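You operate a simulated robot arm through the tools that you are given. There is no shell and no other tool. Be economical: measure what you need, move in short steps, check, and stop when the job is done.

You are at the controls of a simulated robot arm. One attempt, no reset.

JOB
Fit the wet grey pad into the board, clip it down and towel it.
Fine: both clips; no more than damp; blue towel back.
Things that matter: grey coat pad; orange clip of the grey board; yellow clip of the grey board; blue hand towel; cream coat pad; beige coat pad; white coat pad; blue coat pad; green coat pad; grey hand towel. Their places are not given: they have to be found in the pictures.

Only the result counts: the job must be done as asked and must still hold three seconds after the hand-in. Knocking over, shifting, dropping, spilling or breaking anything else fails it. Flat cloth is picked up by pressing the open fingertips on it (5 to 10 N) and closing them slowly along it; thin cloth reads only 2 to 8 mm in the jaws.

ROBOT AND FRAMES
A 7-joint arm with a two-finger parallel gripper, fixed in place. Base frame: the origin is at the foot of the arm, x ahead of it, y to its left, z up. Lengths are in mm, angles in degrees, forces in N, time in s.
Its first joint turns from -115.0 to 115.0 degrees. Payload 3.91 kg.
Tool frame: the origin (TCP) lies between the finger pads and is the grasp point; the fingertips stand 30 mm ahead of it; z points along the fingers, y is the line along which they close. Largest opening 110 mm; finger width 20, thickness 10; the body of the gripper, 48 by 112 mm, starts 55 mm behind the TCP.
Orientation is told as [roll, pitch, yaw] about the base's x, y, z axes, in that order, counted from this pose: with the fingers straight down and closing along the base's y, the tool's x points along the base's -x, its y along +y and its z along -z.

CONTROLS
- The arm moves only by the tool arm_command. Its argument "rows" is a list of rows, each a list of 3 entries, a list of its own where there are three numbers: the gripper command, from -1 (shut) to 1 (fully open), values between in proportion, then the shift along the tool's x, y, z in units of 150 mm (1.0 is 150 mm), then the turn, a rotation vector about the tool's x, y, z in units of 120 degrees (1.0 is 120 degrees). In form: [[grip, [x, y, z], [wx, wy, wz]], ...]. A call has 1 to 8 rows; each row is the pose to reach, as a shift and turn from the pose commanded when the call began, along the tool's axes at that moment. A call with a number of a shift or a turn outside -1 to 1 is refused whole. Each row takes 0.2 s and may step no farther than 50 mm and 8.6 degrees from the row before; otherwise, or with a gripper value out of range, the whole call is refused. Where a pose cannot be reached the arm comes as near as it can. A force on the tool above 40 N (or 10 N above the force at the start of the call, whichever is more), or a blocked arm, ends the call early, and 0.2 s more pass. The fingers move at their own pace (about 153 mm/s each) and stop on an object; they squeeze with about 25 N. The grip force told is the motor's: it shows also when the fingers shut on nothing. Time passes only in rows, and 0.2 s behind the last, so rows that repeat a pose let the fingers close. It gives the time, the measured TCP pose, the force on the tool (base axes), the opening and the grip force at its end, in the units of the frame above (readings bear some noise).
- Cameras (640 x 400 px; columns grow to the right, rows downward): "scene" is fixed at [47.8, -500.6, 1522.7]; the picture's right is [0.43, -0.90, 0.00], its down [-0.55, -0.26, -0.79] and it looks along [0.72, 0.34, -0.61] (base axes); focal length 367 px, centre (320, 200). "wrist" rides on the gripper at [72, 17, -103] in the tool frame; the picture's right is [-0.23, 0.97, 0.00], its down [-0.76, -0.18, -0.62] and it looks along [-0.61, -0.14, 0.78] (tool axes); focal length 222 px, centre (320, 200).
- grab_frame(camera): a new picture of that camera. The clock stands still meanwhile.
- raise_lower(by): slides the trunk up (or, below 0, down) by that many mm; the arm rides with it, the base frame stays. It gives what a move gives, with no picture.
- measure_at(camera, pixels): there is no depth. For up to 12 entries [column, row, z] of the newest picture of that camera ("zoom" is the newest enlarged one), the place [x, y] in the base frame at which the ray of that pixel passes the height z, good to about 2 mm. The clock stands still meanwhile.
- close_up(camera, box): a new picture of the part [left, top, right, bottom] of that camera's present view, enlarged. The clock stands still meanwhile.
- finish_job(): hands the job in; it is judged then, once.

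Keep the steps short. Do not move on a guess: measure, check each grasp and each placing, and mend mistakes. In all there are 80 turns and 38 pictures (those below and enlarged ones count). Leave the gripper open and the arm clear of the work at the hand-in unless told otherwise, and finish with a single line.

The tools are called after ">>>" as a command line: name --argument value ..., lists and objects as JSON in quotes. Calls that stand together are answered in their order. arm_command: Moves the arm, as the interface text tells. Its arguments: {"type":"object","properties":{"rows":{"type":"array","items":{"type":"array"}}},"required":["rows"]} The other tools are called the same way: raise_lower (by) slides the trunk up or down; grab_frame (camera) takes a picture; measure_at (camera, pixels) gives the place at which the rays of pixels pass given heights; close_up (camera, box) takes an enlarged picture of a part of a camera's view; finish_job () hands the job in.

At the start:

```text
time_s: 0.0
tool_pos: [555.5, -3.4, 1146.1]
tcp_rot: [0.0, 0.0, 0.1]
ft_force: [-0.1, 0.1, -0.2]
grip_width: 110.1
finger_force: 0.0
trunk travel left (down, up): [-725.0, 265.0]
```

scene: 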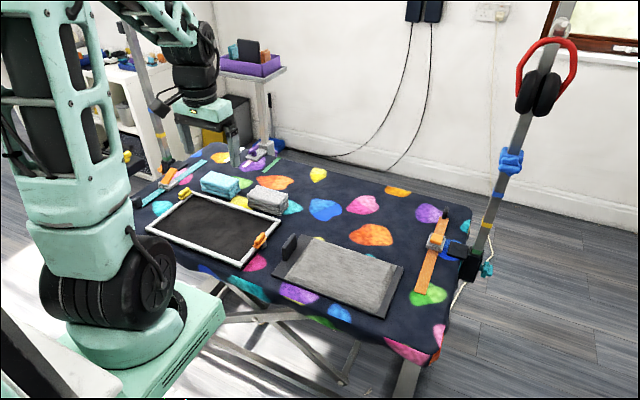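
wrist: 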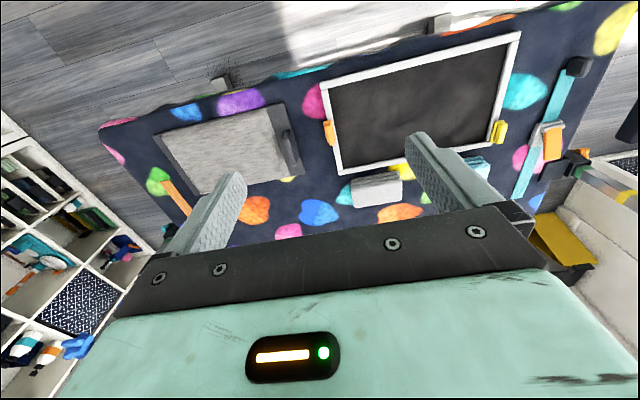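

I see a framed board, a grey pad on a tray and two towels. I'll enlarge the table area first.

>>> close_up --camera "scene" --box '[130, 130, 290, 280]'

>>> close_up --camera "scene" --box '[260, 190, 480, 340]'

>>> close_up --camera "wrist" --box '[130, 20, 620, 240]'

```text
2.67 times, centred on (210, 205) of scene
```

zoom: 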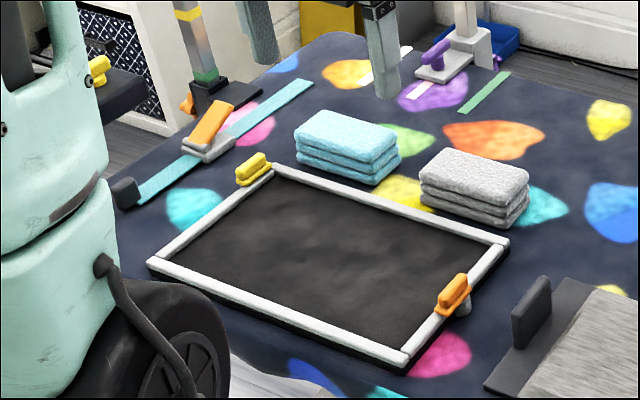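

```text
2.67 times, centred on (370, 265) of scene
```

zoom: 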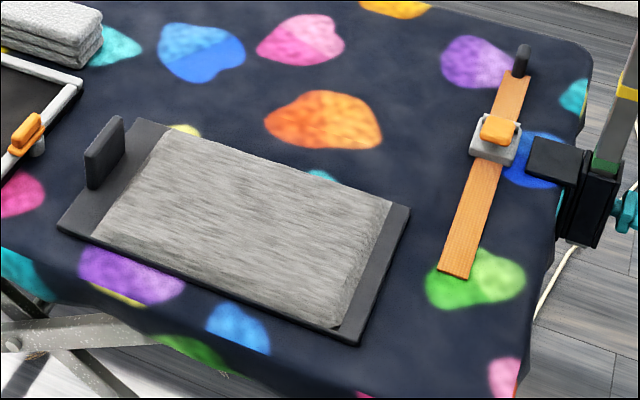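

```text
1.31 times, centred on (375, 130) of wrist
```

zoom: 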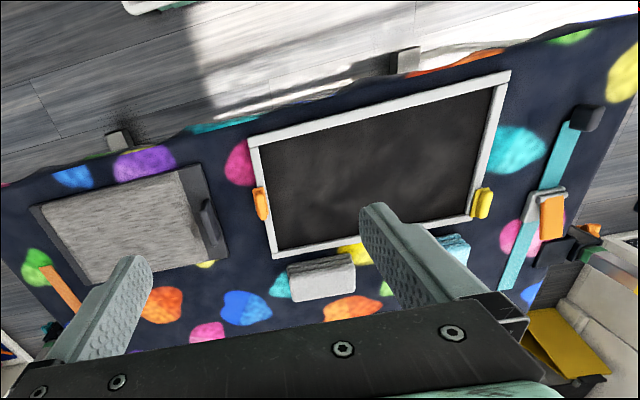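

Measuring frame corners, plate and pad corners, clips and towels in the scene picture.

>>> measure_at --camera "scene" --pixels '[[145.6, 228.2, 50], [193.1, 193, 50], [280.5, 221.1, 50], [241.1, 265.7, 50], [260.6, 240.6, 60], [184.9, 193, 60], [272.5, 275.5, 45], [302.6, 235, 45], [403.8, 268.8, 45], [383.9, 319.4, 45], [284, 264, 45], [297, 244, 45]]'

>>> measure_at --camera "scene" --pixels '[[286.4, 277, 55], [311.9, 239.9, 55], [397, 266.1, 55], [375.6, 313.8, 55], [200.5, 183.5, 80], [212.5, 171.5, 80], [239, 180.5, 80], [228, 191, 80], [248, 197, 80], [258, 187, 80], [288, 196, 80], [279, 205, 80]]'

```text
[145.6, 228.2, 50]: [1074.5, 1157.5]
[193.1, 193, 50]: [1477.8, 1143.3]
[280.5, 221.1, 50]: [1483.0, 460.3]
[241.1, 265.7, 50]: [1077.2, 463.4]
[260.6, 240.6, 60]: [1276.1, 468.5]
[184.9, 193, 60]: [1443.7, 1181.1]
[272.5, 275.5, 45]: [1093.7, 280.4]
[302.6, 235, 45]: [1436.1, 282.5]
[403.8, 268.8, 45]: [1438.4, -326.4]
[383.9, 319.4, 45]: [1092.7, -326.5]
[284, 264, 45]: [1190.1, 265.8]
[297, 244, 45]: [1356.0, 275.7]
```

```text
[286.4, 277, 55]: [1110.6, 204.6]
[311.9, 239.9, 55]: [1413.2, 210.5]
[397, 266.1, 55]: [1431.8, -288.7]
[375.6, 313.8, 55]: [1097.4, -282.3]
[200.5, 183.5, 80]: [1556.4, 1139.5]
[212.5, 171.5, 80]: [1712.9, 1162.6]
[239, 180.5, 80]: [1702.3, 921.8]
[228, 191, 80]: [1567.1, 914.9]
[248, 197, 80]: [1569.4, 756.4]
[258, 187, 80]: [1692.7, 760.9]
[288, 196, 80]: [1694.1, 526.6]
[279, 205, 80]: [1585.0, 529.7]
```

The points come out too far away, so the surface height doesn't fit. I'll triangulate with the wrist picture at several heights.

>>> measure_at --camera "wrist" --pixels '[[321.6, 88, 50], [340.6, 173.5, 50], [520, 32, 50], [321.6, 88, 400], [340.6, 173.5, 400], [520, 32, 400], [321.6, 88, 700], [340.6, 173.5, 700], [520, 32, 700]]'

>>> measure_at --camera "scene" --pixels '[[241.1, 265.7, 400], [280.5, 221.1, 400], [145.6, 228.2, 400], [241.1, 265.7, 700], [280.5, 221.1, 700], [145.6, 228.2, 700]]'

```text
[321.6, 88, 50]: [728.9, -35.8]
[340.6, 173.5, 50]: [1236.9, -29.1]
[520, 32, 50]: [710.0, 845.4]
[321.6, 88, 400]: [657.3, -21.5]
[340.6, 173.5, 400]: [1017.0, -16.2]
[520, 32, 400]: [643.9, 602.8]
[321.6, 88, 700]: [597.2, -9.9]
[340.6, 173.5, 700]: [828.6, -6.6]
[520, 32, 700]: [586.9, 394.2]
```

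```text
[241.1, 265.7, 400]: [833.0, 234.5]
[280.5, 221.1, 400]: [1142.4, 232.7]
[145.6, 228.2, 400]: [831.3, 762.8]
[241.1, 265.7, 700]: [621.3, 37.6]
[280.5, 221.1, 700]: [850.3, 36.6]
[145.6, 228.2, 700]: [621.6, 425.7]
```

Triangulation puts the table near z≈765 in this frame, which disagrees with the told 38. I'll test the trunk with a small lowering of 40 mm, well clear of everything, and see what the reading does.

>>> raise_lower --by -40

>>> grab_frame --camera "wrist"

>>> grab_frame --camera "scene"

```text
time_s: 0.8
tool_pos: [555.3, -3.9, 1106.3]
tcp_rot: [0.0, 0.0, -0.1]
ft_force: [0.0, -0.7, 0.1]
grip_width: 109.9
finger_force: 0.1
trunk travel left (down, up): [-685.0, 305.0]
```

```text
32 pictures are left
```

wrist: 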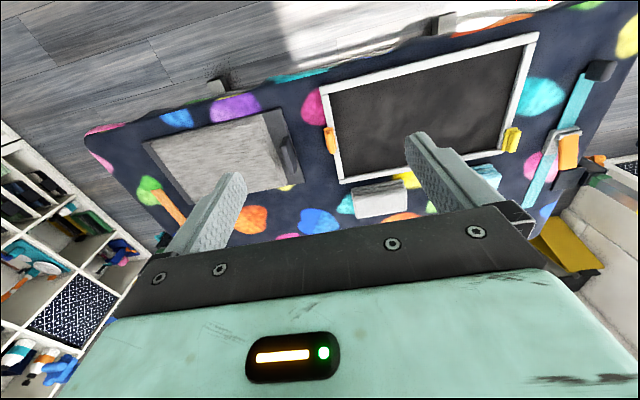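

```text
31 pictures are left
```

scene: 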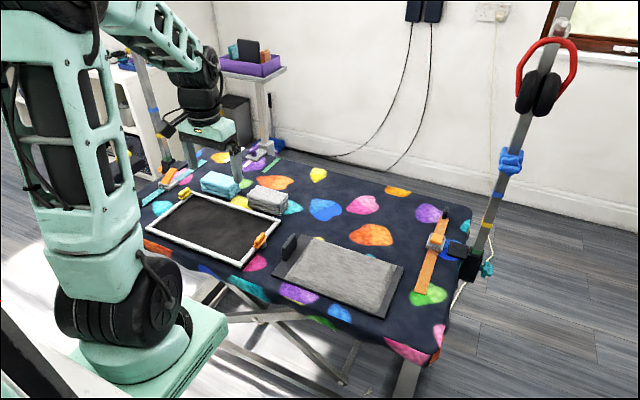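

The reading follows the trunk, and the frame's width grew about 9 %, so the table really is near z≈763 in this frame; I'll trust that. I'll lower another 120 mm (tips then about z 956) and take finer looks.

>>> raise_lower --by -120

>>> grab_frame --camera "wrist"

>>> grab_frame --camera "scene"

```text
time_s: 2.3
tool_pos: [555.6, -3.4, 985.7]
tcp_rot: [-0.1, -0.1, 0.0]
ft_force: [-0.2, 0.1, -0.2]
grip_width: 110.1
finger_force: 0.0
trunk travel left (down, up): [-565.0, 425.0]
```

```text
30 pictures are left
```

wrist: 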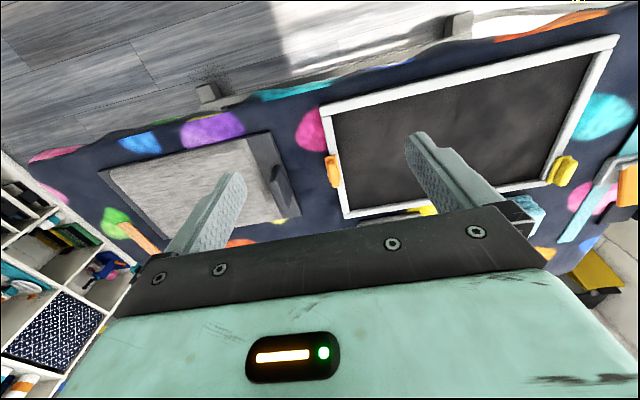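

```text
29 pictures are left
```

scene: 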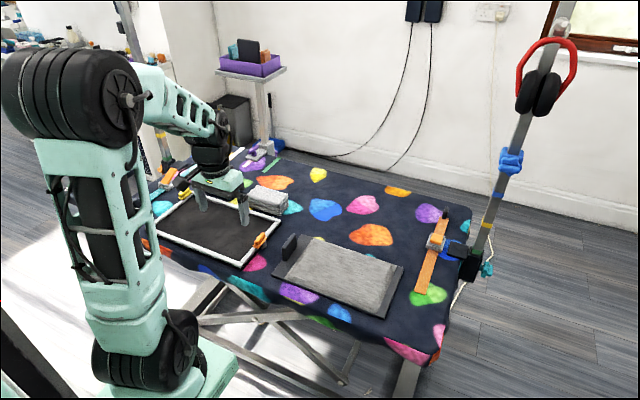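

Comparing wrist and scene measurements at z=765 and 790.

>>> measure_at --camera "wrist" --pixels '[[318, 108, 765], [345, 218, 765], [618, 38, 765], [100, 171, 765], [269, 133, 765], [301, 217, 765], [333, 158, 780], [276, 170, 790], [290, 208, 790], [275, 168, 820], [562, 170, 780]]'

>>> measure_at --camera "scene" --pixels '[[241.1, 265.7, 765], [280.5, 221.1, 765], [193.1, 193, 765], [272.5, 275.5, 765], [302.6, 235, 765], [403.8, 268.8, 765], [383.9, 319.4, 765], [260.6, 240.6, 780], [184.9, 193, 780], [283, 259, 765], [296.5, 234, 810], [282, 247, 810]]'

```text
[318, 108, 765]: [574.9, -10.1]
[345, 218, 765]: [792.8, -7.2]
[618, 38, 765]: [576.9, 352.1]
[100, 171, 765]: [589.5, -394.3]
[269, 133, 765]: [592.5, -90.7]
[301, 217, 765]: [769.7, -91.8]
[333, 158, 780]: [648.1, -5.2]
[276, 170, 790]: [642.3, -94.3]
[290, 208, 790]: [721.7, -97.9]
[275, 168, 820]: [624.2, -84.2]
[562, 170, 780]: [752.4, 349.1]
```

```text
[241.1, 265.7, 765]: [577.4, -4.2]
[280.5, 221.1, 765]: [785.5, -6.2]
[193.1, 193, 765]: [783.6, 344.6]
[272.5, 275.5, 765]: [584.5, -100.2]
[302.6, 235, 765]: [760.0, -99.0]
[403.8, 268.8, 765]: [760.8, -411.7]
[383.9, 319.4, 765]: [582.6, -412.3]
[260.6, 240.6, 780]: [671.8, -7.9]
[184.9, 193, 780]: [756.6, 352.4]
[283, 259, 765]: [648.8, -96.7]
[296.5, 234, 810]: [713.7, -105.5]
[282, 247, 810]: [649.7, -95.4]
```

The plate+pad (about 178×310, x 592–769, y −403…−93) matches the frame opening, with an upright handle at its +y end. Now enlarging clips and handle.

>>> close_up --camera "wrist" --box '[230, 110, 370, 230]'

>>> close_up --camera "wrist" --box '[500, 110, 640, 230]'

>>> close_up --camera "scene" --box '[235, 215, 315, 275]'

```text
3.33 times, centred on (300, 170) of wrist
```

zoom: 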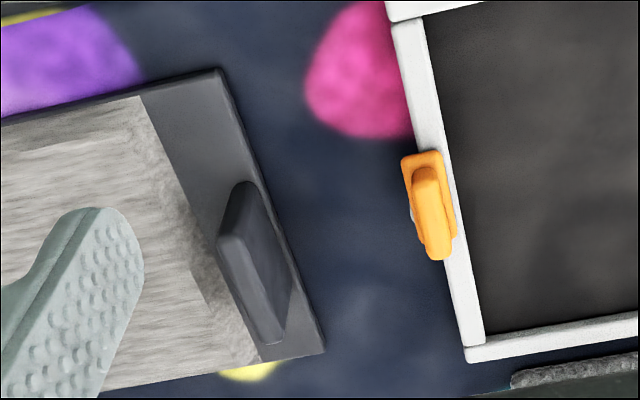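

```text
3.33 times, centred on (570, 170) of wrist
```

zoom: 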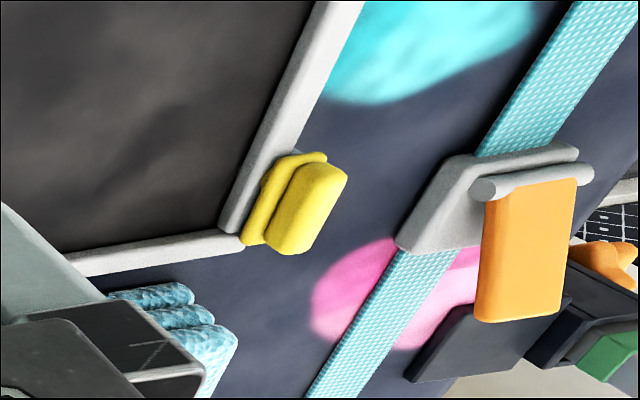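

```text
6.67 times, centred on (275, 245) of scene
```

zoom: 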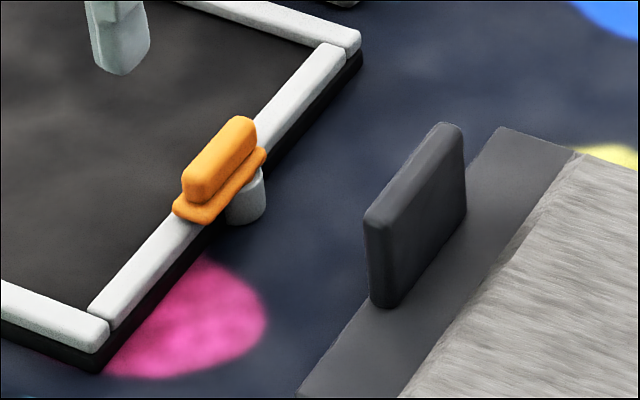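

Both clips are turn-buttons with fins parallel to the rails; the plate has a handle fin. Measuring the handle and clip fins in this zoom.

>>> measure_at --camera "zoom" --pixels '[[380, 307, 757], [465, 215, 757], [387, 228, 800], [387, 228, 810], [463, 133, 800], [463, 133, 810], [366, 220, 805], [440, 122, 805], [186, 180, 790], [240, 117, 790], [254, 125, 790], [245, 220, 750]]'

>>> measure_at --camera "wrist" --pixels '[[304, 165, 805], [305, 165, 790], [279, 169, 805], [295, 213, 805], [297, 170, 800], [331, 173, 790], [337, 185, 790], [327, 158, 790]]'

```text
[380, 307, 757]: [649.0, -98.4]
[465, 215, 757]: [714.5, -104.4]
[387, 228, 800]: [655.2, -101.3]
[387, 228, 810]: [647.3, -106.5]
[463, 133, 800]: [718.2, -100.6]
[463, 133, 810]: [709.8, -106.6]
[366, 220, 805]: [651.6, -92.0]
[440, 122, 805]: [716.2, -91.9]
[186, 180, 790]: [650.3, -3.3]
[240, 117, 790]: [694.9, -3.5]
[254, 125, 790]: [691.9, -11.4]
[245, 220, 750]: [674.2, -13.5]
```

```text
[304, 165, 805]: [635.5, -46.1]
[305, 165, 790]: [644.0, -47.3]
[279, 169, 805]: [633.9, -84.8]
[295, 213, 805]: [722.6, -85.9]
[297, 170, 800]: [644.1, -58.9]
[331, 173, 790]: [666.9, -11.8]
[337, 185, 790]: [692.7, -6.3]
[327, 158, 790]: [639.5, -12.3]
```

Handle: x 649–715, y ≈ −92…−106, top z≈805, foot ≈757. I'll move above it at the present height (127 mm forward, 95 mm to −y), gripper part-closed to 40 mm.

>>> arm_command --rows '[[-0.27, [-0.21, -0.16, 0], [0, 0, 0]], [-0.27, [-0.42, -0.32, 0], [0, 0, 0]], [-0.27, [-0.63, -0.48, 0], [0, 0, 0]], [-0.27, [-0.845, -0.637, 0], [0, 0, 0]], [-0.27, [-0.845, -0.637, 0], [0, 0, 0]]]'

>>> grab_frame --camera "wrist"

```text
time_s: 3.5
tool_pos: [681.3, -99.9, 985.9]
tcp_rot: [0.1, 0.1, -0.1]
ft_force: [0.2, 0.9, -0.1]
grip_width: 40.2
finger_force: 0.1
trunk travel left (down, up): [-565.0, 425.0]
```

```text
25 pictures are left
```

wrist: 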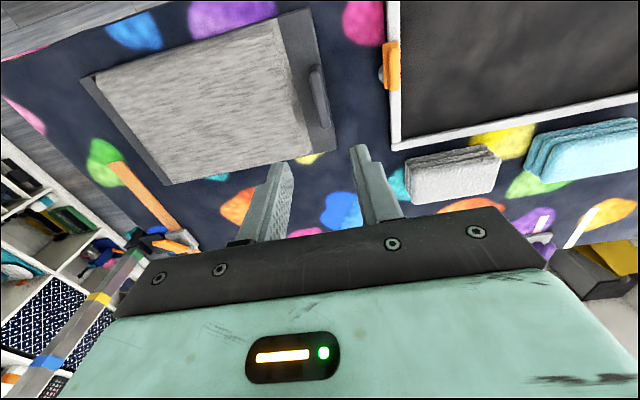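

Reach is fine here. Re-measuring handle, plate, pad, clip and towels from this nearer view.

>>> measure_at --camera "wrist" --pixels '[[311, 67, 805], [318, 67, 805], [325, 127, 795], [308, 8, 755], [336, 153, 755], [83, 77, 755], [396, 147, 770], [405, 162, 795], [497, 148, 795], [538, 138, 795], [525, 175, 795], [400, 138, 770]]'

>>> close_up --camera "wrist" --box '[270, 0, 430, 100]'

```text
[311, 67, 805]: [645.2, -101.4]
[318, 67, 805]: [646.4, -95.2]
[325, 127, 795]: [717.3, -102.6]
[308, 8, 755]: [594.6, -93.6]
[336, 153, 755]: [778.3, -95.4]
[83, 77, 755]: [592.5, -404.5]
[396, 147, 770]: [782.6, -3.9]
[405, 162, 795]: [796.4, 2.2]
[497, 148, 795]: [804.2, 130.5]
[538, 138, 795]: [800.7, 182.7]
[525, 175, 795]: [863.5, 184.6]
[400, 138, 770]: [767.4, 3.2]
```

```text
4.00 times, centred on (350, 50) of wrist
```

zoom: 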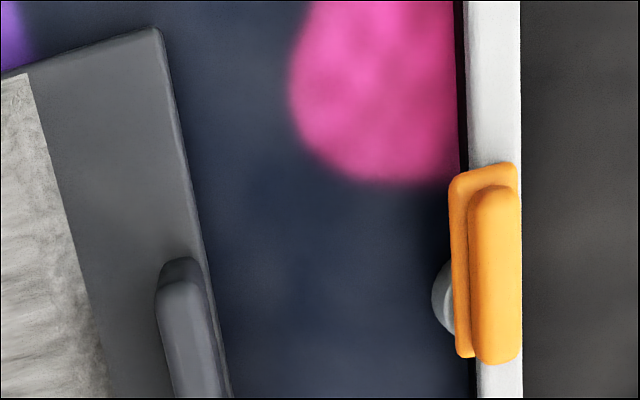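

Handle centre ≈ (681, −99). Lowering the trunk 140 mm (tips to ≈816, just above the handle top).

>>> raise_lower --by -140

>>> grab_frame --camera "wrist"

```text
time_s: 5.2
tool_pos: [681.6, -101.1, 845.4]
tcp_rot: [0.1, 0.0, -0.1]
ft_force: [-0.5, -0.5, -1.2]
grip_width: 40.3
finger_force: 0.1
trunk travel left (down, up): [-425.0, 565.0]
```

```text
23 pictures are left
```

wrist: 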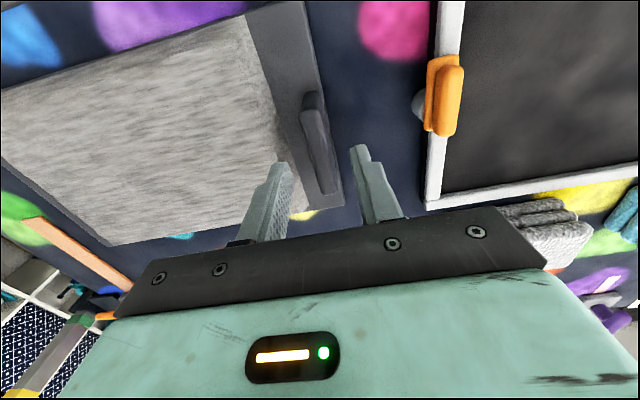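

The handle lies between the fingers. Descend 50 mm with the arm, then close.

>>> arm_command --rows '[[-0.27, [0, 0.01, 0.12], [0, 0, 0]], [-0.27, [0, 0.01, 0.24], [0, 0, 0]], [-0.27, [0, 0.01, 0.333], [0, 0, 0]], [-0.27, [0, 0.01, 0.333], [0, 0, 0]]]'

>>> arm_command --rows '[[-1, [0, 0, 0], [0, 0, 0]], [-1, [0, 0, 0], [0, 0, 0]], [-1, [0, 0, 0], [0, 0, 0]]]'

```text
time_s: 6.2
tool_pos: [680.5, -99.7, 796.3]
tcp_rot: [0.0, 0.0, 0.0]
ft_force: [0.8, 0.8, -0.3]
grip_width: 40.2
finger_force: 0.1
trunk travel left (down, up): [-425.0, 565.0]
```

```text
time_s: 7.0
tool_pos: [682.2, -99.8, 796.8]
tcp_rot: [0.0, 0.0, 0.0]
ft_force: [0.4, -0.4, -0.1]
grip_width: 14.0
finger_force: 24.9
trunk travel left (down, up): [-425.0, 565.0]
```

Gripped at 14 mm. Lift gently 60 mm.

>>> arm_command --rows '[[-1, [0, 0, -0.05], [0, 0, 0]], [-1, [0, 0, -0.12], [0, 0, 0]], [-1, [0, 0, -0.2], [0, 0, 0]], [-1, [0, 0, -0.3], [0, 0, 0]], [-1, [0, 0, -0.4], [0, 0, 0]], [-1, [0, 0, -0.4], [0, 0, 0]]]'

>>> grab_frame --camera "scene"

```text
time_s: 8.4
tool_pos: [684.0, -99.4, 858.9]
tcp_rot: [0.1, 0.0, 0.1]
ft_force: [-0.7, 0.2, -1.3]
grip_width: 13.7
finger_force: 24.6
trunk travel left (down, up): [-425.0, 565.0]
```

```text
22 pictures are left
```

scene: 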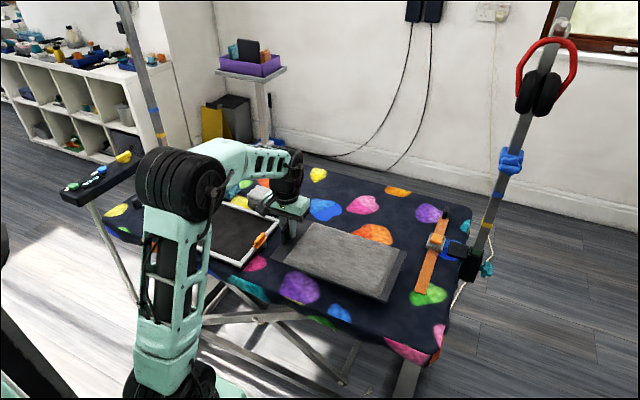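

The pad is lifted and level, weight about 1 N. Raise 30 mm more and go +y in 140 mm steps (420 mm total).

>>> raise_lower --by 30

>>> arm_command --rows '[[-1, [0, 0.23, 0], [0, 0, 0]], [-1, [0, 0.46, 0], [0, 0, 0]], [-1, [0, 0.7, 0], [0, 0, 0]], [-1, [0, 0.933, 0], [0, 0, 0]]]'

>>> arm_command --rows '[[-1, [0, 0.23, 0], [0, 0, 0]], [-1, [0, 0.46, 0], [0, 0, 0]], [-1, [0, 0.7, 0], [0, 0, 0]], [-1, [0, 0.933, 0], [0, 0, 0]]]'

>>> arm_command --rows '[[-1, [0, 0.23, 0], [0, 0, 0]], [-1, [0, 0.46, 0], [0, 0, 0]], [-1, [0, 0.7, 0], [0, 0, 0]], [-1, [0, 0.933, 0], [0, 0, 0]], [-1, [0, 0.933, 0], [0, 0, 0]]]'

>>> grab_frame --camera "scene"

>>> grab_frame --camera "wrist"

```text
time_s: 9.2
tool_pos: [683.5, -100.3, 888.3]
tcp_rot: [0.0, 0.1, -0.3]
ft_force: [0.2, 0.0, -1.4]
grip_width: 13.9
finger_force: 25.1
trunk travel left (down, up): [-455.0, 535.0]
```

```text
time_s: 10.2
tool_pos: [682.4, 40.6, 886.4]
tcp_rot: [0.0, 0.1, -0.1]
ft_force: [-0.7, -0.2, -2.3]
grip_width: 13.8
finger_force: 25.3
trunk travel left (down, up): [-455.0, 535.0]
```

```text
time_s: 11.2
tool_pos: [678.8, 179.7, 889.2]
tcp_rot: [0.0, 0.0, -0.1]
ft_force: [-0.4, -0.4, -2.9]
grip_width: 13.7
finger_force: 24.8
trunk travel left (down, up): [-455.0, 535.0]
```

```text
time_s: 12.3
tool_pos: [684.0, 319.7, 887.9]
tcp_rot: [-0.1, 0.0, -0.1]
ft_force: [-0.3, -0.9, -2.5]
grip_width: 13.9
finger_force: 25.4
trunk travel left (down, up): [-455.0, 535.0]
```

```text
21 pictures are left
```

scene: 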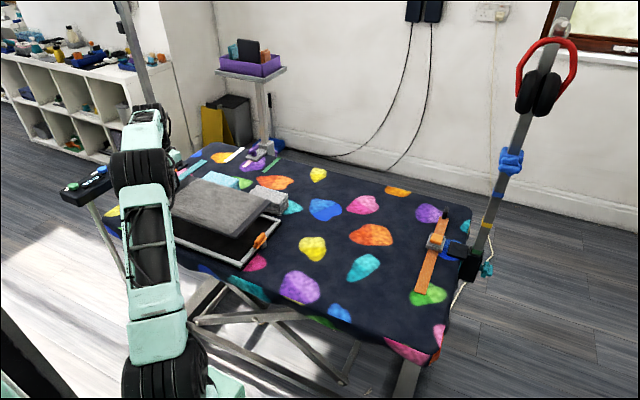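

```text
20 pictures are left
```

wrist: 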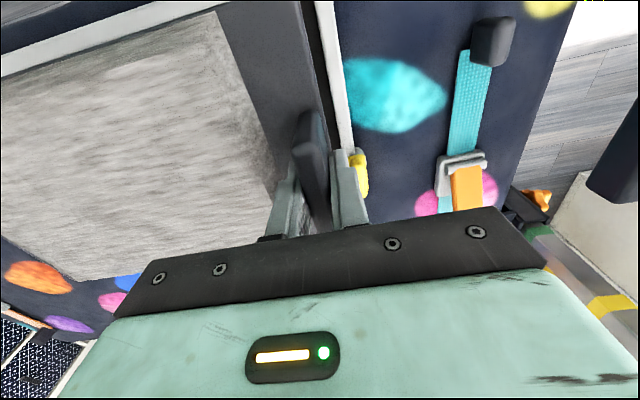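

Lower 45 mm (pad underside ≈796, still above rails and clips), then examine alignment.

>>> raise_lower --by -45

>>> close_up --camera "scene" --box '[150, 160, 300, 280]'

>>> grab_frame --camera "wrist"

```text
time_s: 13.2
tool_pos: [684.4, 318.6, 843.7]
tcp_rot: [0.0, 0.0, 0.0]
ft_force: [-0.7, -0.7, -2.4]
grip_width: 13.7
finger_force: 24.7
trunk travel left (down, up): [-410.0, 580.0]
```

```text
3.33 times, centred on (225, 220) of scene
```

zoom: 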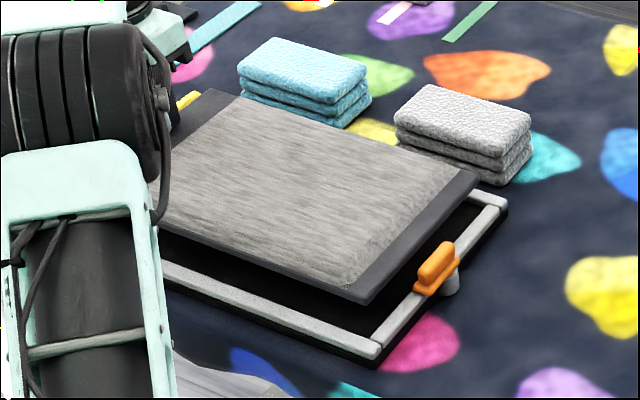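

```text
18 pictures are left
```

wrist: 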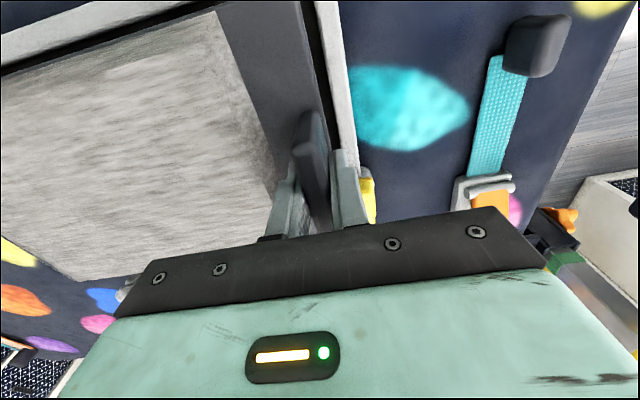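

Measuring plate corners (z≈798) and frame corners (z≈768) in the zoom, and the wrist-view gaps.

>>> measure_at --camera "zoom" --pixels '[[368, 304, 798], [479, 181, 801], [378, 359, 768], [507, 207, 768], [383, 343, 768], [372, 340, 768], [488, 208, 768], [468, 199, 768], [160, 262, 768], [378, 369, 750], [165, 282, 750]]'

>>> measure_at --camera "wrist" --pixels '[[0, 76, 798], [210, 6, 798], [0, 66, 768], [190, 2, 768], [315, 60, 798], [334, 125, 798], [332, 60, 768], [346, 60, 768], [342, 115, 768], [355, 120, 768]]'

```text
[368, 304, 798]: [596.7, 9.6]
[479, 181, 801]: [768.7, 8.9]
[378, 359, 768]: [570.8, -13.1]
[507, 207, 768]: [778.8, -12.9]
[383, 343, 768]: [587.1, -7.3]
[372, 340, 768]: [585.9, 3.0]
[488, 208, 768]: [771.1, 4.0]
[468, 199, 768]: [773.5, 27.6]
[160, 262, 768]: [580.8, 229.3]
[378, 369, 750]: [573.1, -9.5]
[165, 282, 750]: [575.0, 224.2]
```

```text
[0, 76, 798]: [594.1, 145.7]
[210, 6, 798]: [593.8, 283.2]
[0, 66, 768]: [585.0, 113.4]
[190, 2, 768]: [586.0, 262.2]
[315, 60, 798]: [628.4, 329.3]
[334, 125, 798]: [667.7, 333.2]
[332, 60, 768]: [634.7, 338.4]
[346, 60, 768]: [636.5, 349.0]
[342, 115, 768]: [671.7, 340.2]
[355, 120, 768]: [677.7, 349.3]
```

Plate x 595–769 / y 9–328 against opening x 586–772 / y 4–338: shift −3 in x, +2 in y, then lower in small force-guarded steps.

>>> arm_command --rows '[[-1, [0.02, 0.013, 0], [0, 0, 0]], [-1, [0.02, 0.013, 0.08], [0, 0, 0]], [-1, [0.02, 0.013, 0.16], [0, 0, 0]], [-1, [0.02, 0.013, 0.2], [0, 0, 0]], [-1, [0.02, 0.013, 0.23], [0, 0, 0]], [-1, [0.02, 0.013, 0.25], [0, 0, 0]], [-1, [0.02, 0.013, 0.27], [0, 0, 0]]]'

>>> close_up --camera "scene" --box '[150, 160, 300, 280]'

```text
time_s: 14.8
tool_pos: [679.7, 322.1, 805.7]
tcp_rot: [0.2, -0.2, -0.1]
ft_force: [3.0, 3.0, 18.6]
grip_width: 14.1
finger_force: 25.3
trunk travel left (down, up): [-410.0, 580.0]
```

```text
3.33 times, centred on (225, 220) of scene
```

zoom: 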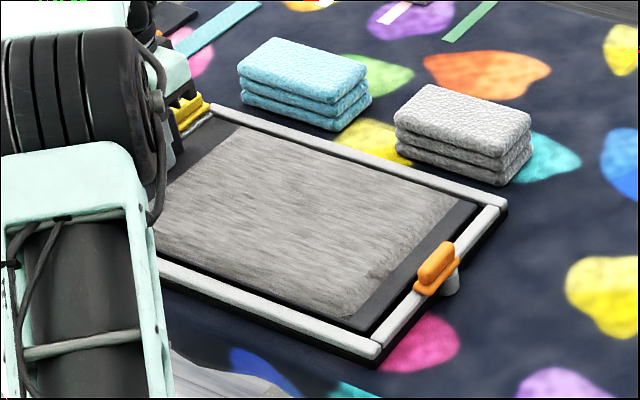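

Seated: 18.6 N contact, all rails visible around it. Ease up 2 mm, open to 40 mm, and rise.

>>> arm_command --rows '[[-1, [0, 0, -0.02], [0, 0, 0]], [-0.4, [0, 0, -0.02], [0, 0, 0]], [-0.3, [0, 0, -0.02], [0, 0, 0]], [-0.3, [0, 0, -0.15], [0, 0, 0]], [-0.3, [0, 0, -0.4], [0, 0, 0]], [-0.3, [0, 0, -0.7], [0, 0, 0]], [-0.3, [0, 0, -0.9], [0, 0, 0]]]'

>>> grab_frame --camera "wrist"

```text
time_s: 16.4
tool_pos: [680.7, 320.2, 938.7]
tcp_rot: [-0.1, -0.1, 0.0]
ft_force: [-0.8, -0.5, 0.4]
grip_width: 38.7
finger_force: 0.1
trunk travel left (down, up): [-410.0, 580.0]
```

```text
16 pictures are left
```

wrist: 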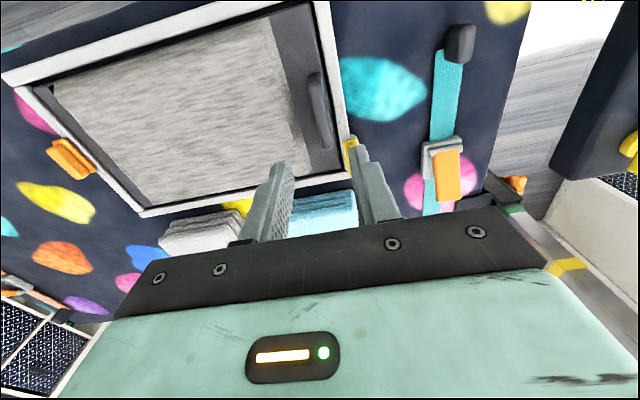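

Pad is in the board. Next the yellow clip; I'll step back a bit (−45 x, −30 y, −30 z) to see it free of the finger.

>>> arm_command --rows '[[-0.3, [0.15, -0.1, 0.1], [0, 0, 0]], [-0.3, [0.3, -0.2, 0.2], [0, 0, 0]], [-0.3, [0.3, -0.2, 0.2], [0, 0, 0]]]'

>>> close_up --camera "wrist" --box '[300, 60, 460, 180]'

>>> close_up --camera "scene" --box '[165, 165, 225, 215]'

```text
time_s: 17.2
tool_pos: [633.6, 289.7, 907.2]
tcp_rot: [0.0, 0.0, -0.1]
ft_force: [-0.4, -0.5, -0.3]
grip_width: 38.4
finger_force: 0.1
trunk travel left (down, up): [-410.0, 580.0]
```

```text
3.33 times, centred on (380, 120) of wrist
```

zoom: 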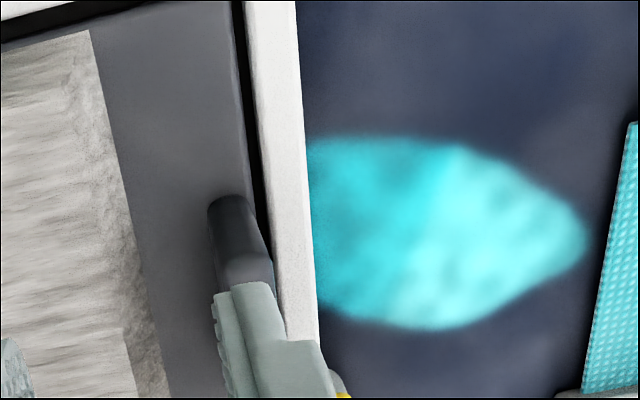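

```text
8.00 times, centred on (195, 190) of scene
```

zoom: 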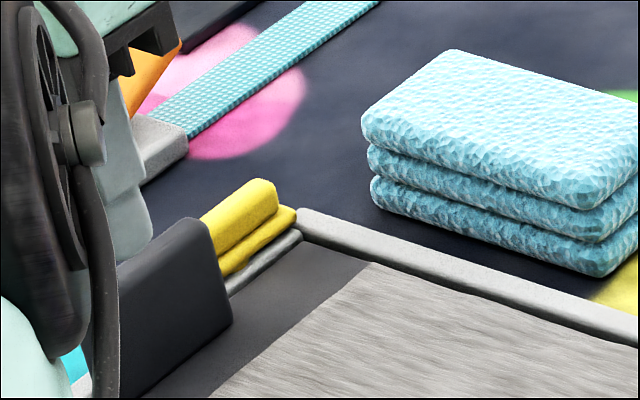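

Clip went out of view. Measuring the yellow clip from scene pixels instead, to go directly over it.

>>> measure_at --camera "zoom" --pixels '[[262, 180, 793], [277, 186, 793], [297, 214, 775], [295, 208, 778], [225, 276, 773], [300, 228, 768]]'

>>> measure_at --camera "scene" --pixels '[[179.3, 195.5, 793], [188, 188, 793], [190, 188.5, 793], [190.5, 190, 778], [179, 199, 778], [181, 199.5, 778]]'

```text
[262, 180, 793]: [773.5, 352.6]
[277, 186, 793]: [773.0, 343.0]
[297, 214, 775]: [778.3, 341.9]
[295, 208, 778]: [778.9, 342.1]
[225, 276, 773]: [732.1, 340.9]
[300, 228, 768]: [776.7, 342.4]
```

```text
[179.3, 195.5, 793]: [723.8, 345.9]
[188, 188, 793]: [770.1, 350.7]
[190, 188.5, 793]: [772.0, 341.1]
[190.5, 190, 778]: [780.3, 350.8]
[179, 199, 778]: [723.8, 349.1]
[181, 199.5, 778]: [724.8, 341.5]
```

Yellow fin ≈ x 728–773, y 343–353. Rise slightly and move over (751, 349).

>>> arm_command --rows '[[-0.2, [-0.2, 0.1, 0], [0, 0, 0]], [-0.2, [-0.4, 0.2, 0], [0, 0, 0]], [-0.2, [-0.6, 0.3, 0], [0, 0, 0]], [-0.2, [-0.783, 0.395, 0.1], [0, 0, 0]], [-0.2, [-0.783, 0.395, 0.2], [0, 0, 0]], [-0.2, [-0.783, 0.395, 0.2], [0, 0, 0]]]'

>>> grab_frame --camera "wrist"

```text
time_s: 18.6
tool_pos: [735.0, 327.4, 870.8]
tcp_rot: [-0.1, 0.0, 0.0]
ft_force: [0.5, 0.3, -0.2]
grip_width: 44.1
finger_force: 0.0
out of reach, approached as far as the arm can: row 3, 4, 5, 6
trunk travel left (down, up): [-410.0, 580.0]
```

```text
13 pictures are left
```

wrist: 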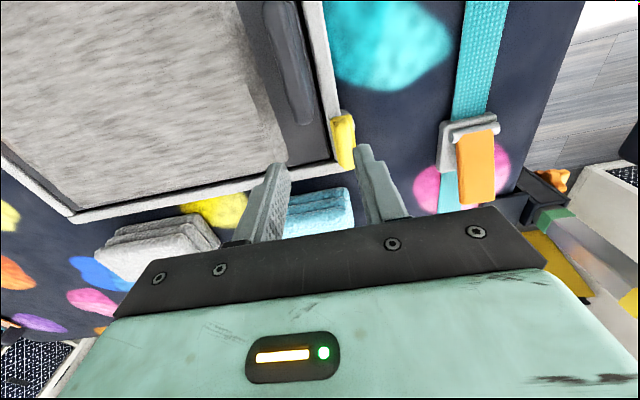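

Arm is near its reach limit at this trunk height. Reach grows with height over the foot, so I raise the arm 150 mm with the remaining sideways shift, then lower the trunk 140 mm.

>>> arm_command --rows '[[-0.2, [0, 0, -0.25], [0, 0, 0]], [-0.2, [0, 0, -0.5], [0, 0, 0]], [-0.2, [0, 0, -0.75], [0, 0, 0]], [-0.2, [0, 0, -1.0], [0, 0, 0]], [-0.2, [-0.107, 0.144, -1.0], [0, 0, 0]], [-0.2, [-0.107, 0.144, -1.0], [0, 0, 0]]]'

>>> raise_lower --by -140

>>> close_up --camera "wrist" --box '[240, 50, 420, 190]'

```text
time_s: 20.0
tool_pos: [704.1, 303.5, 961.4]
tcp_rot: [-0.1, 0.0, 0.0]
ft_force: [0.0, 0.1, 0.4]
grip_width: 43.8
finger_force: 0.0
out of reach, approached as far as the arm can: row 1, 2, 3, 4, 5, 6
trunk travel left (down, up): [-410.0, 580.0]
```

```text
time_s: 21.3
tool_pos: [704.0, 302.5, 853.6]
tcp_rot: [1.0, -1.1, -0.1]
ft_force: [-2.3, -0.4, 8.3]
grip_width: 44.1
finger_force: 0.2
trunk travel left (down, up): [-292.0, 698.0]
stopped: the force on the tool passed its limit (the readings are from after the stop); the commanded pose is now the measured one
```

```text
2.86 times, centred on (330, 120) of wrist
```

zoom: 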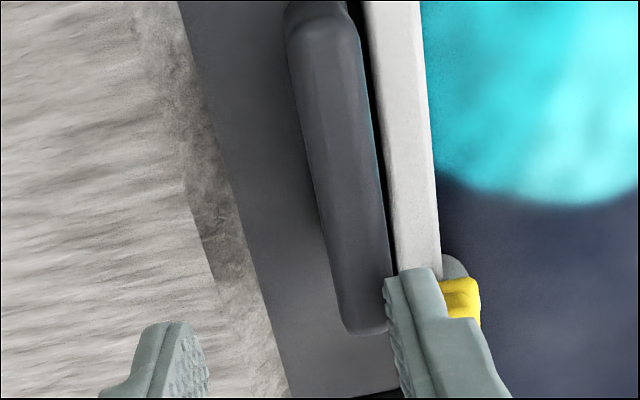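

I misjudged: reach shrinks with height, and the finger touched the handle top lightly (8 N, stopped). Raise the trunk straight up 270 mm, and then look at the pad.

>>> raise_lower --by 270

>>> arm_command --rows '[[-0.2, [0, 0, 0.25], [0, 0, 0]], [-0.2, [0, 0, 0.5], [0, 0, 0]], [-0.2, [0, 0, 0.75], [0, 0, 0]], [-0.2, [0, 0, 1.0], [0, 0, 0]], [-0.2, [-0.15, 0.15, 1.0], [0, 0, 0]], [-0.2, [-0.313, 0.31, 1.0], [0, 0, 0]], [-0.2, [-0.313, 0.31, 1.0], [0, 0, 0]]]'

>>> grab_frame --camera "wrist"

```text
time_s: 24.1
tool_pos: [703.1, 303.4, 1122.7]
tcp_rot: [0.9, -1.0, -0.1]
ft_force: [-0.1, -0.2, -0.5]
grip_width: 44.1
finger_force: 0.0
trunk travel left (down, up): [-562.0, 428.0]
```

```text
time_s: 25.7
tool_pos: [746.0, 345.0, 971.6]
tcp_rot: [0.9, -1.0, -0.1]
ft_force: [-0.6, 0.6, -0.4]
grip_width: 44.0
finger_force: 0.0
out of reach, approached as far as the arm can: row 6, 7
trunk travel left (down, up): [-562.0, 428.0]
```

```text
11 pictures are left
```

wrist: 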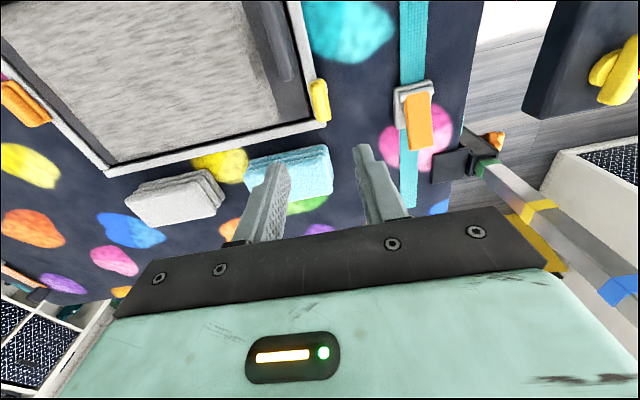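

The pad is still in place. Measuring the yellow fin and pad handle from this view.

>>> measure_at --camera "wrist" --pixels '[[314, 82, 793], [321, 80, 793], [322, 119, 793], [329, 117, 793], [312, 83, 780], [26, 92, 793], [48, 122, 793], [22, 102, 793], [303, 165, 795], [333, 170, 795], [247, 160, 795], [325, 192, 790]]'

>>> arm_command --rows '[[-0.4, [0, 0, 0.2], [0.0075, 0.0083, 0]], [-0.4, [0, 0, 0.4], [0.0075, 0.0083, 0]], [-0.4, [-0.033, 0.02, 0.7], [0.0075, 0.0083, 0]], [-0.4, [-0.033, 0.02, 0.75], [0.0075, 0.0083, 0]], [-0.4, [-0.033, 0.02, 0.75], [0.0075, 0.0083, 0]]]'

```text
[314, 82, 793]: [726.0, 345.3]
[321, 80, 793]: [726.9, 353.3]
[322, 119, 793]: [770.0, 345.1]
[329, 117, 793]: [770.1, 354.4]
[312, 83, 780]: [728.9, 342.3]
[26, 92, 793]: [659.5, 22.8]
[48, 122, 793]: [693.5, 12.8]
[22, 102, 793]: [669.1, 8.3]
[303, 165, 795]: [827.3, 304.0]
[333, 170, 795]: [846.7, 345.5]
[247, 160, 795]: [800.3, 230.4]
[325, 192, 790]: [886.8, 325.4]
```

```text
time_s: 26.9
tool_pos: [750.5, 350.8, 857.5]
tcp_rot: [0.0, 0.0, -0.1]
ft_force: [-0.5, -1.1, 0.0]
grip_width: 33.0
finger_force: 0.0
trunk travel left (down, up): [-562.0, 428.0]
```

Fin centre ≈ (748.5, 349.7); tool at (750.5, 350.8). Descend to z≈815 and close on the fin.

>>> arm_command --rows '[[-0.4, [0.013, -0.005, 0.1], [0, 0, 0]], [-0.4, [0.013, -0.005, 0.2], [0, 0, 0]], [-0.4, [0.013, -0.005, 0.28], [0, 0, 0]], [-0.7, [0.013, -0.005, 0.28], [0, 0, 0]], [-1, [0.013, -0.005, 0.28], [0, 0, 0]], [-1, [0.013, -0.005, 0.28], [0, 0, 0]]]'

```text
time_s: 28.3
tool_pos: [749.0, 348.0, 815.0]
tcp_rot: [-0.1, 0.1, -0.1]
ft_force: [-3.5, -9.6, 0.0]
grip_width: 12.8
finger_force: 25.3
trunk travel left (down, up): [-562.0, 428.0]
```

Gripped (12.8 mm) with a small sideways load; ease −1.5 mm in y and rotate 20° as a trial, watching forces.

>>> arm_command --rows '[[-1, [0, -0.01, 0], [0, 0, 0]], [-1, [0, -0.01, 0], [0, 0, 0.055]], [-1, [0, -0.01, 0], [0, 0, 0.11]], [-1, [0, -0.01, 0], [0, 0, 0.165]], [-1, [0, -0.01, 0], [0, 0, 0.165]]]'

```text
time_s: 29.5
tool_pos: [750.0, 347.7, 817.2]
tcp_rot: [-0.1, 0.0, -19.9]
ft_force: [-2.8, -4.3, -1.1]
grip_width: 12.7
finger_force: 24.6
trunk travel left (down, up): [-562.0, 428.0]
```

Turns freely. Continue to about −88°.

>>> arm_command --rows '[[-1, [0, 0, 0], [0, 0, 0.0715]], [-1, [0, 0, 0], [0, 0, 0.143]], [-1, [0, 0, 0], [0, 0, 0.2145]], [-1, [0, 0, 0], [0, 0, 0.286]], [-1, [0, 0, 0], [0, 0, 0.3575]], [-1, [0, 0, 0], [0, 0, 0.429]], [-1, [0, 0, 0], [0, 0, 0.5]], [-1, [0, 0, 0], [0, 0, 0.5715]]]'

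>>> arm_command --rows '[[-1, [0, 0, 0], [0, 0, 0.013]], [-1, [0, 0, 0], [0, 0, 0.013]]]'

>>> close_up --camera "scene" --box '[150, 160, 280, 270]'

```text
time_s: 31.3
tool_pos: [750.6, 349.3, 816.9]
tcp_rot: [-0.1, 0.1, -88.7]
ft_force: [-1.1, -2.9, 0.3]
grip_width: 12.9
finger_force: 24.8
trunk travel left (down, up): [-562.0, 428.0]
```

```text
time_s: 31.9
tool_pos: [750.0, 347.4, 815.4]
tcp_rot: [-0.1, -0.1, -90.0]
ft_force: [-0.3, -0.6, 0.2]
grip_width: 12.8
finger_force: 25.0
trunk travel left (down, up): [-562.0, 428.0]
```

```text
3.64 times, centred on (215, 215) of scene
```

zoom: 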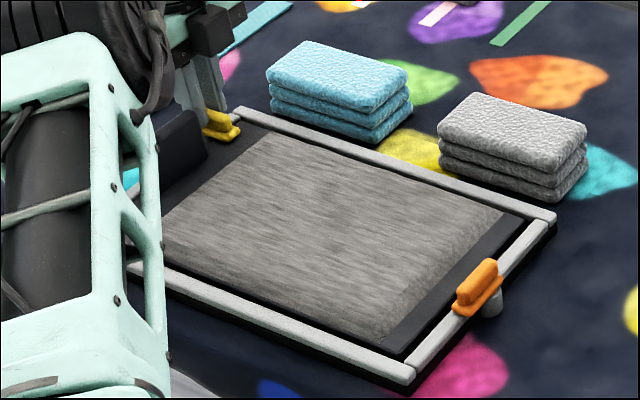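

Yellow bar now lies over the pad edge. Open to 30 mm, rise 85 mm and begin turning back.

>>> arm_command --rows '[[-0.6, [0, 0, 0], [0, 0, 0]], [-0.45, [0, 0, 0], [0, 0, 0]], [-0.45, [0, 0, -0.1], [0, 0, 0]], [-0.45, [0, 0, -0.3], [0, 0, 0]], [-0.45, [0, 0, -0.57], [0, 0, 0]], [-0.45, [-0.15, 0, -0.57], [0, 0, -0.07]], [-0.45, [-0.35, 0, -0.57], [0, 0, -0.14]], [-0.45, [-0.6, 0, -0.57], [0, 0, -0.21]]]'

>>> arm_command --rows '[[-0.45, [0, 0, 0], [0, 0, -0.07]], [-0.45, [0, 0, 0], [0, 0, -0.14]], [-0.45, [0, 0, 0], [0, 0, -0.21]], [-0.45, [0, 0, 0], [0, 0, -0.28]], [-0.45, [0, 0, 0], [0, 0, -0.35]], [-0.45, [0, 0, 0], [0, 0, -0.42]], [-0.45, [0, 0, 0], [0, 0, -0.49]], [-0.45, [0, 0, 0], [0, 0, -0.54]]]'

```text
time_s: 33.7
tool_pos: [751.5, 257.5, 901.9]
tcp_rot: [-0.2, -0.1, -64.6]
ft_force: [-0.1, 0.2, 0.4]
grip_width: 30.2
finger_force: 0.1
trunk travel left (down, up): [-562.0, 428.0]
```

```text
time_s: 35.5
tool_pos: [751.7, 258.1, 902.7]
tcp_rot: [0.1, 0.0, 0.0]
ft_force: [0.8, 0.4, 0.4]
grip_width: 30.2
finger_force: 0.0
trunk travel left (down, up): [-562.0, 428.0]
```

Yaw back to 0. Travel to above the orange clip (672, −9) at z≈900 and then look.

>>> arm_command --rows '[[-0.4, [0.13, -0.22, 0], [0, 0, 0]], [-0.4, [0.26, -0.45, 0], [0, 0, 0]], [-0.4, [0.4, -0.67, 0], [0, 0, 0]], [-0.4, [0.53, -0.89, 0], [0, 0, 0]]]'

>>> arm_command --rows '[[-0.4, [0, -0.22, 0], [0, 0, 0]], [-0.4, [0, -0.45, 0], [0, 0, 0]], [-0.4, [0, -0.67, 0.05], [0, 0, 0]], [-0.4, [0, -0.89, 0.2], [0, 0, 0]], [-0.4, [0, -0.89, 0.3], [0, 0, 0]], [-0.4, [0, -0.89, 0.3], [0, 0, 0]]]'

>>> grab_frame --camera "wrist"

```text
time_s: 36.5
tool_pos: [673.3, 120.1, 901.3]
tcp_rot: [0.0, 0.1, 0.0]
ft_force: [-0.4, 0.2, 0.1]
grip_width: 33.3
finger_force: 0.0
trunk travel left (down, up): [-562.0, 428.0]
```

```text
time_s: 37.9
tool_pos: [672.0, -8.3, 856.1]
tcp_rot: [0.0, 0.0, 0.0]
ft_force: [0.4, 0.0, 0.1]
grip_width: 33.0
finger_force: 0.1
trunk travel left (down, up): [-562.0, 428.0]
```

```text
9 pictures are left
```

wrist: 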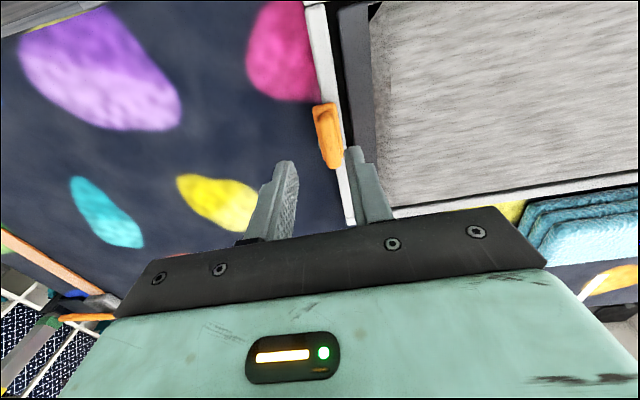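

Measuring the orange fin.

>>> measure_at --camera "wrist" --pixels '[[318, 107, 793], [332, 104, 793], [330, 166, 793], [343, 163, 793], [325, 108, 793], [337, 165, 793]]'

```text
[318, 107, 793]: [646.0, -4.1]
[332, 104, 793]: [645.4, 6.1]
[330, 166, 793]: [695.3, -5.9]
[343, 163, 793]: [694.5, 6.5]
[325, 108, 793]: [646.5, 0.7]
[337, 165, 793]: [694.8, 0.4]
```

Fin centre ≈ (671, −1). Descend to z 815 at y≈−3 with 33 mm opening, and close.

>>> arm_command --rows '[[-0.4, [0.005, 0.04, 0.1], [0, 0, 0]], [-0.4, [0.005, 0.04, 0.2], [0, 0, 0]], [-0.4, [0.005, 0.04, 0.275], [0, 0, 0]], [-0.7, [0.005, 0.04, 0.275], [0, 0, 0]], [-1, [0.005, 0.04, 0.275], [0, 0, 0]], [-1, [0.005, 0.04, 0.275], [0, 0, 0]]]'

```text
time_s: 39.3
tool_pos: [673.5, -2.3, 815.4]
tcp_rot: [0.0, -0.1, 0.0]
ft_force: [0.1, 9.6, 0.6]
grip_width: 12.7
finger_force: 24.5
trunk travel left (down, up): [-562.0, 428.0]
```

Gripped at 12.7 mm; fin slightly more to +y: ease +1.5 mm and rotate 20°.

>>> arm_command --rows '[[-1, [0, 0.01, 0], [0, 0, 0]], [-1, [0, 0.01, 0], [0, 0, 0.055]], [-1, [0, 0.01, 0], [0, 0, 0.11]], [-1, [0, 0.01, 0], [0, 0, 0.165]], [-1, [0, 0.01, 0], [0, 0, 0.165]]]'

```text
time_s: 40.5
tool_pos: [671.6, -3.2, 815.6]
tcp_rot: [-0.1, 0.0, -20.0]
ft_force: [-0.2, 4.6, 0.1]
grip_width: 12.6
finger_force: 24.6
trunk travel left (down, up): [-562.0, 428.0]
```

Turning freely; continue to −90°.

>>> arm_command --rows '[[-1, [0, 0, 0], [0, 0, 0.0715]], [-1, [0, 0, 0], [0, 0, 0.143]], [-1, [0, 0, 0], [0, 0, 0.2145]], [-1, [0, 0, 0], [0, 0, 0.286]], [-1, [0, 0, 0], [0, 0, 0.3575]], [-1, [0, 0, 0], [0, 0, 0.429]], [-1, [0, 0, 0], [0, 0, 0.5]], [-1, [0, 0, 0], [0, 0, 0.5715]]]'

>>> arm_command --rows '[[-1, [0, 0, 0], [0, 0, 0.013]], [-1, [0, 0, 0], [0, 0, 0.013]]]'

>>> arm_command --rows '[[-0.6, [0, 0, 0], [0, 0, 0]], [-0.45, [0, 0, 0], [0, 0, 0]], [-0.45, [0, 0, -0.1], [0, 0, 0]], [-0.45, [0, 0, -0.3], [0, 0, 0]], [-0.45, [0, 0, -0.57], [0, 0, 0]]]'

>>> grab_frame --camera "scene"

```text
time_s: 42.3
tool_pos: [670.3, -2.1, 816.5]
tcp_rot: [0.1, 0.0, -88.6]
ft_force: [0.7, 0.4, 0.1]
grip_width: 12.5
finger_force: 24.8
trunk travel left (down, up): [-562.0, 428.0]
```

```text
time_s: 42.9
tool_pos: [671.7, -1.3, 816.5]
tcp_rot: [-0.1, 0.0, -90.2]
ft_force: [1.0, -2.9, 0.4]
grip_width: 12.6
finger_force: 25.0
trunk travel left (down, up): [-562.0, 428.0]
```

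```text
time_s: 44.1
tool_pos: [668.6, -0.3, 901.8]
tcp_rot: [-0.1, -0.1, -90.1]
ft_force: [0.5, -0.4, -0.1]
grip_width: 30.3
finger_force: 0.1
trunk travel left (down, up): [-562.0, 428.0]
```

```text
8 pictures are left
```

scene: 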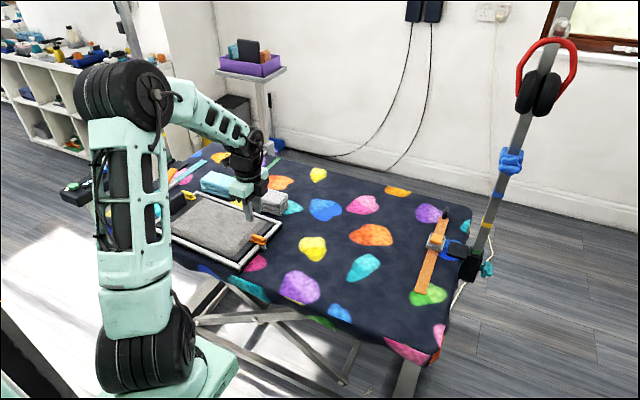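

Both clips are turned inwards. Now the blue towel; it's around (848, 273), near the reach limit. Measure its outline and the neighbouring purple item, and move toward it high up.

>>> arm_command --rows '[[0, [0.25, 0.15, 0], [0, 0, 0]], [0.5, [0.5, 0.3, 0], [0, 0, 0]], [0.9, [0.75, 0.45, 0], [0, 0, 0]], [0.9, [1.0, 0.6, 0], [0, 0, 0]], [0.9, [1.0, 0.6, 0], [0, 0, 0]]]'

>>> measure_at --camera "scene" --pixels '[[255, 152.6, 770], [248, 160, 752], [199.5, 183, 795], [212, 171, 795], [239, 180, 795], [228, 190.5, 795], [200.5, 190, 752], [227.5, 200, 752], [241, 190, 752]]'

>>> grab_frame --camera "wrist"

```text
time_s: 45.3
tool_pos: [761.3, 148.1, 904.3]
tcp_rot: [-0.1, 0.0, -90.0]
ft_force: [-0.1, -0.4, -0.8]
grip_width: 104.4
finger_force: 0.0
trunk travel left (down, up): [-562.0, 428.0]
```

```text
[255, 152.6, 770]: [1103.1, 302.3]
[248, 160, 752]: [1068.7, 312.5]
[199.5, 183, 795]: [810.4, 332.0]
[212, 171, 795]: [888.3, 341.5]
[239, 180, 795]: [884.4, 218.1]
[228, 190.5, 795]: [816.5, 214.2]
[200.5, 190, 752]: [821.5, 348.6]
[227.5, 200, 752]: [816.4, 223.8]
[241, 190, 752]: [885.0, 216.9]
```

```text
7 pictures are left
```

wrist: 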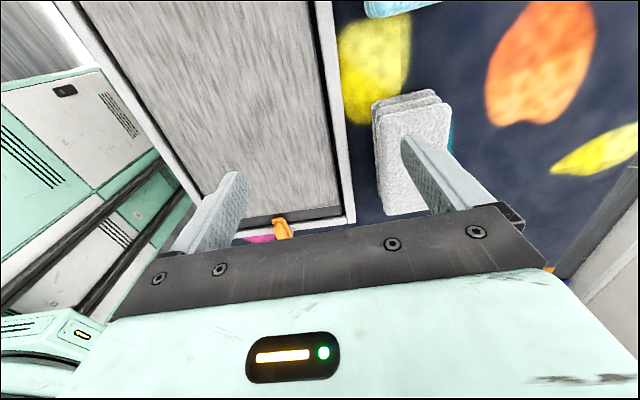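

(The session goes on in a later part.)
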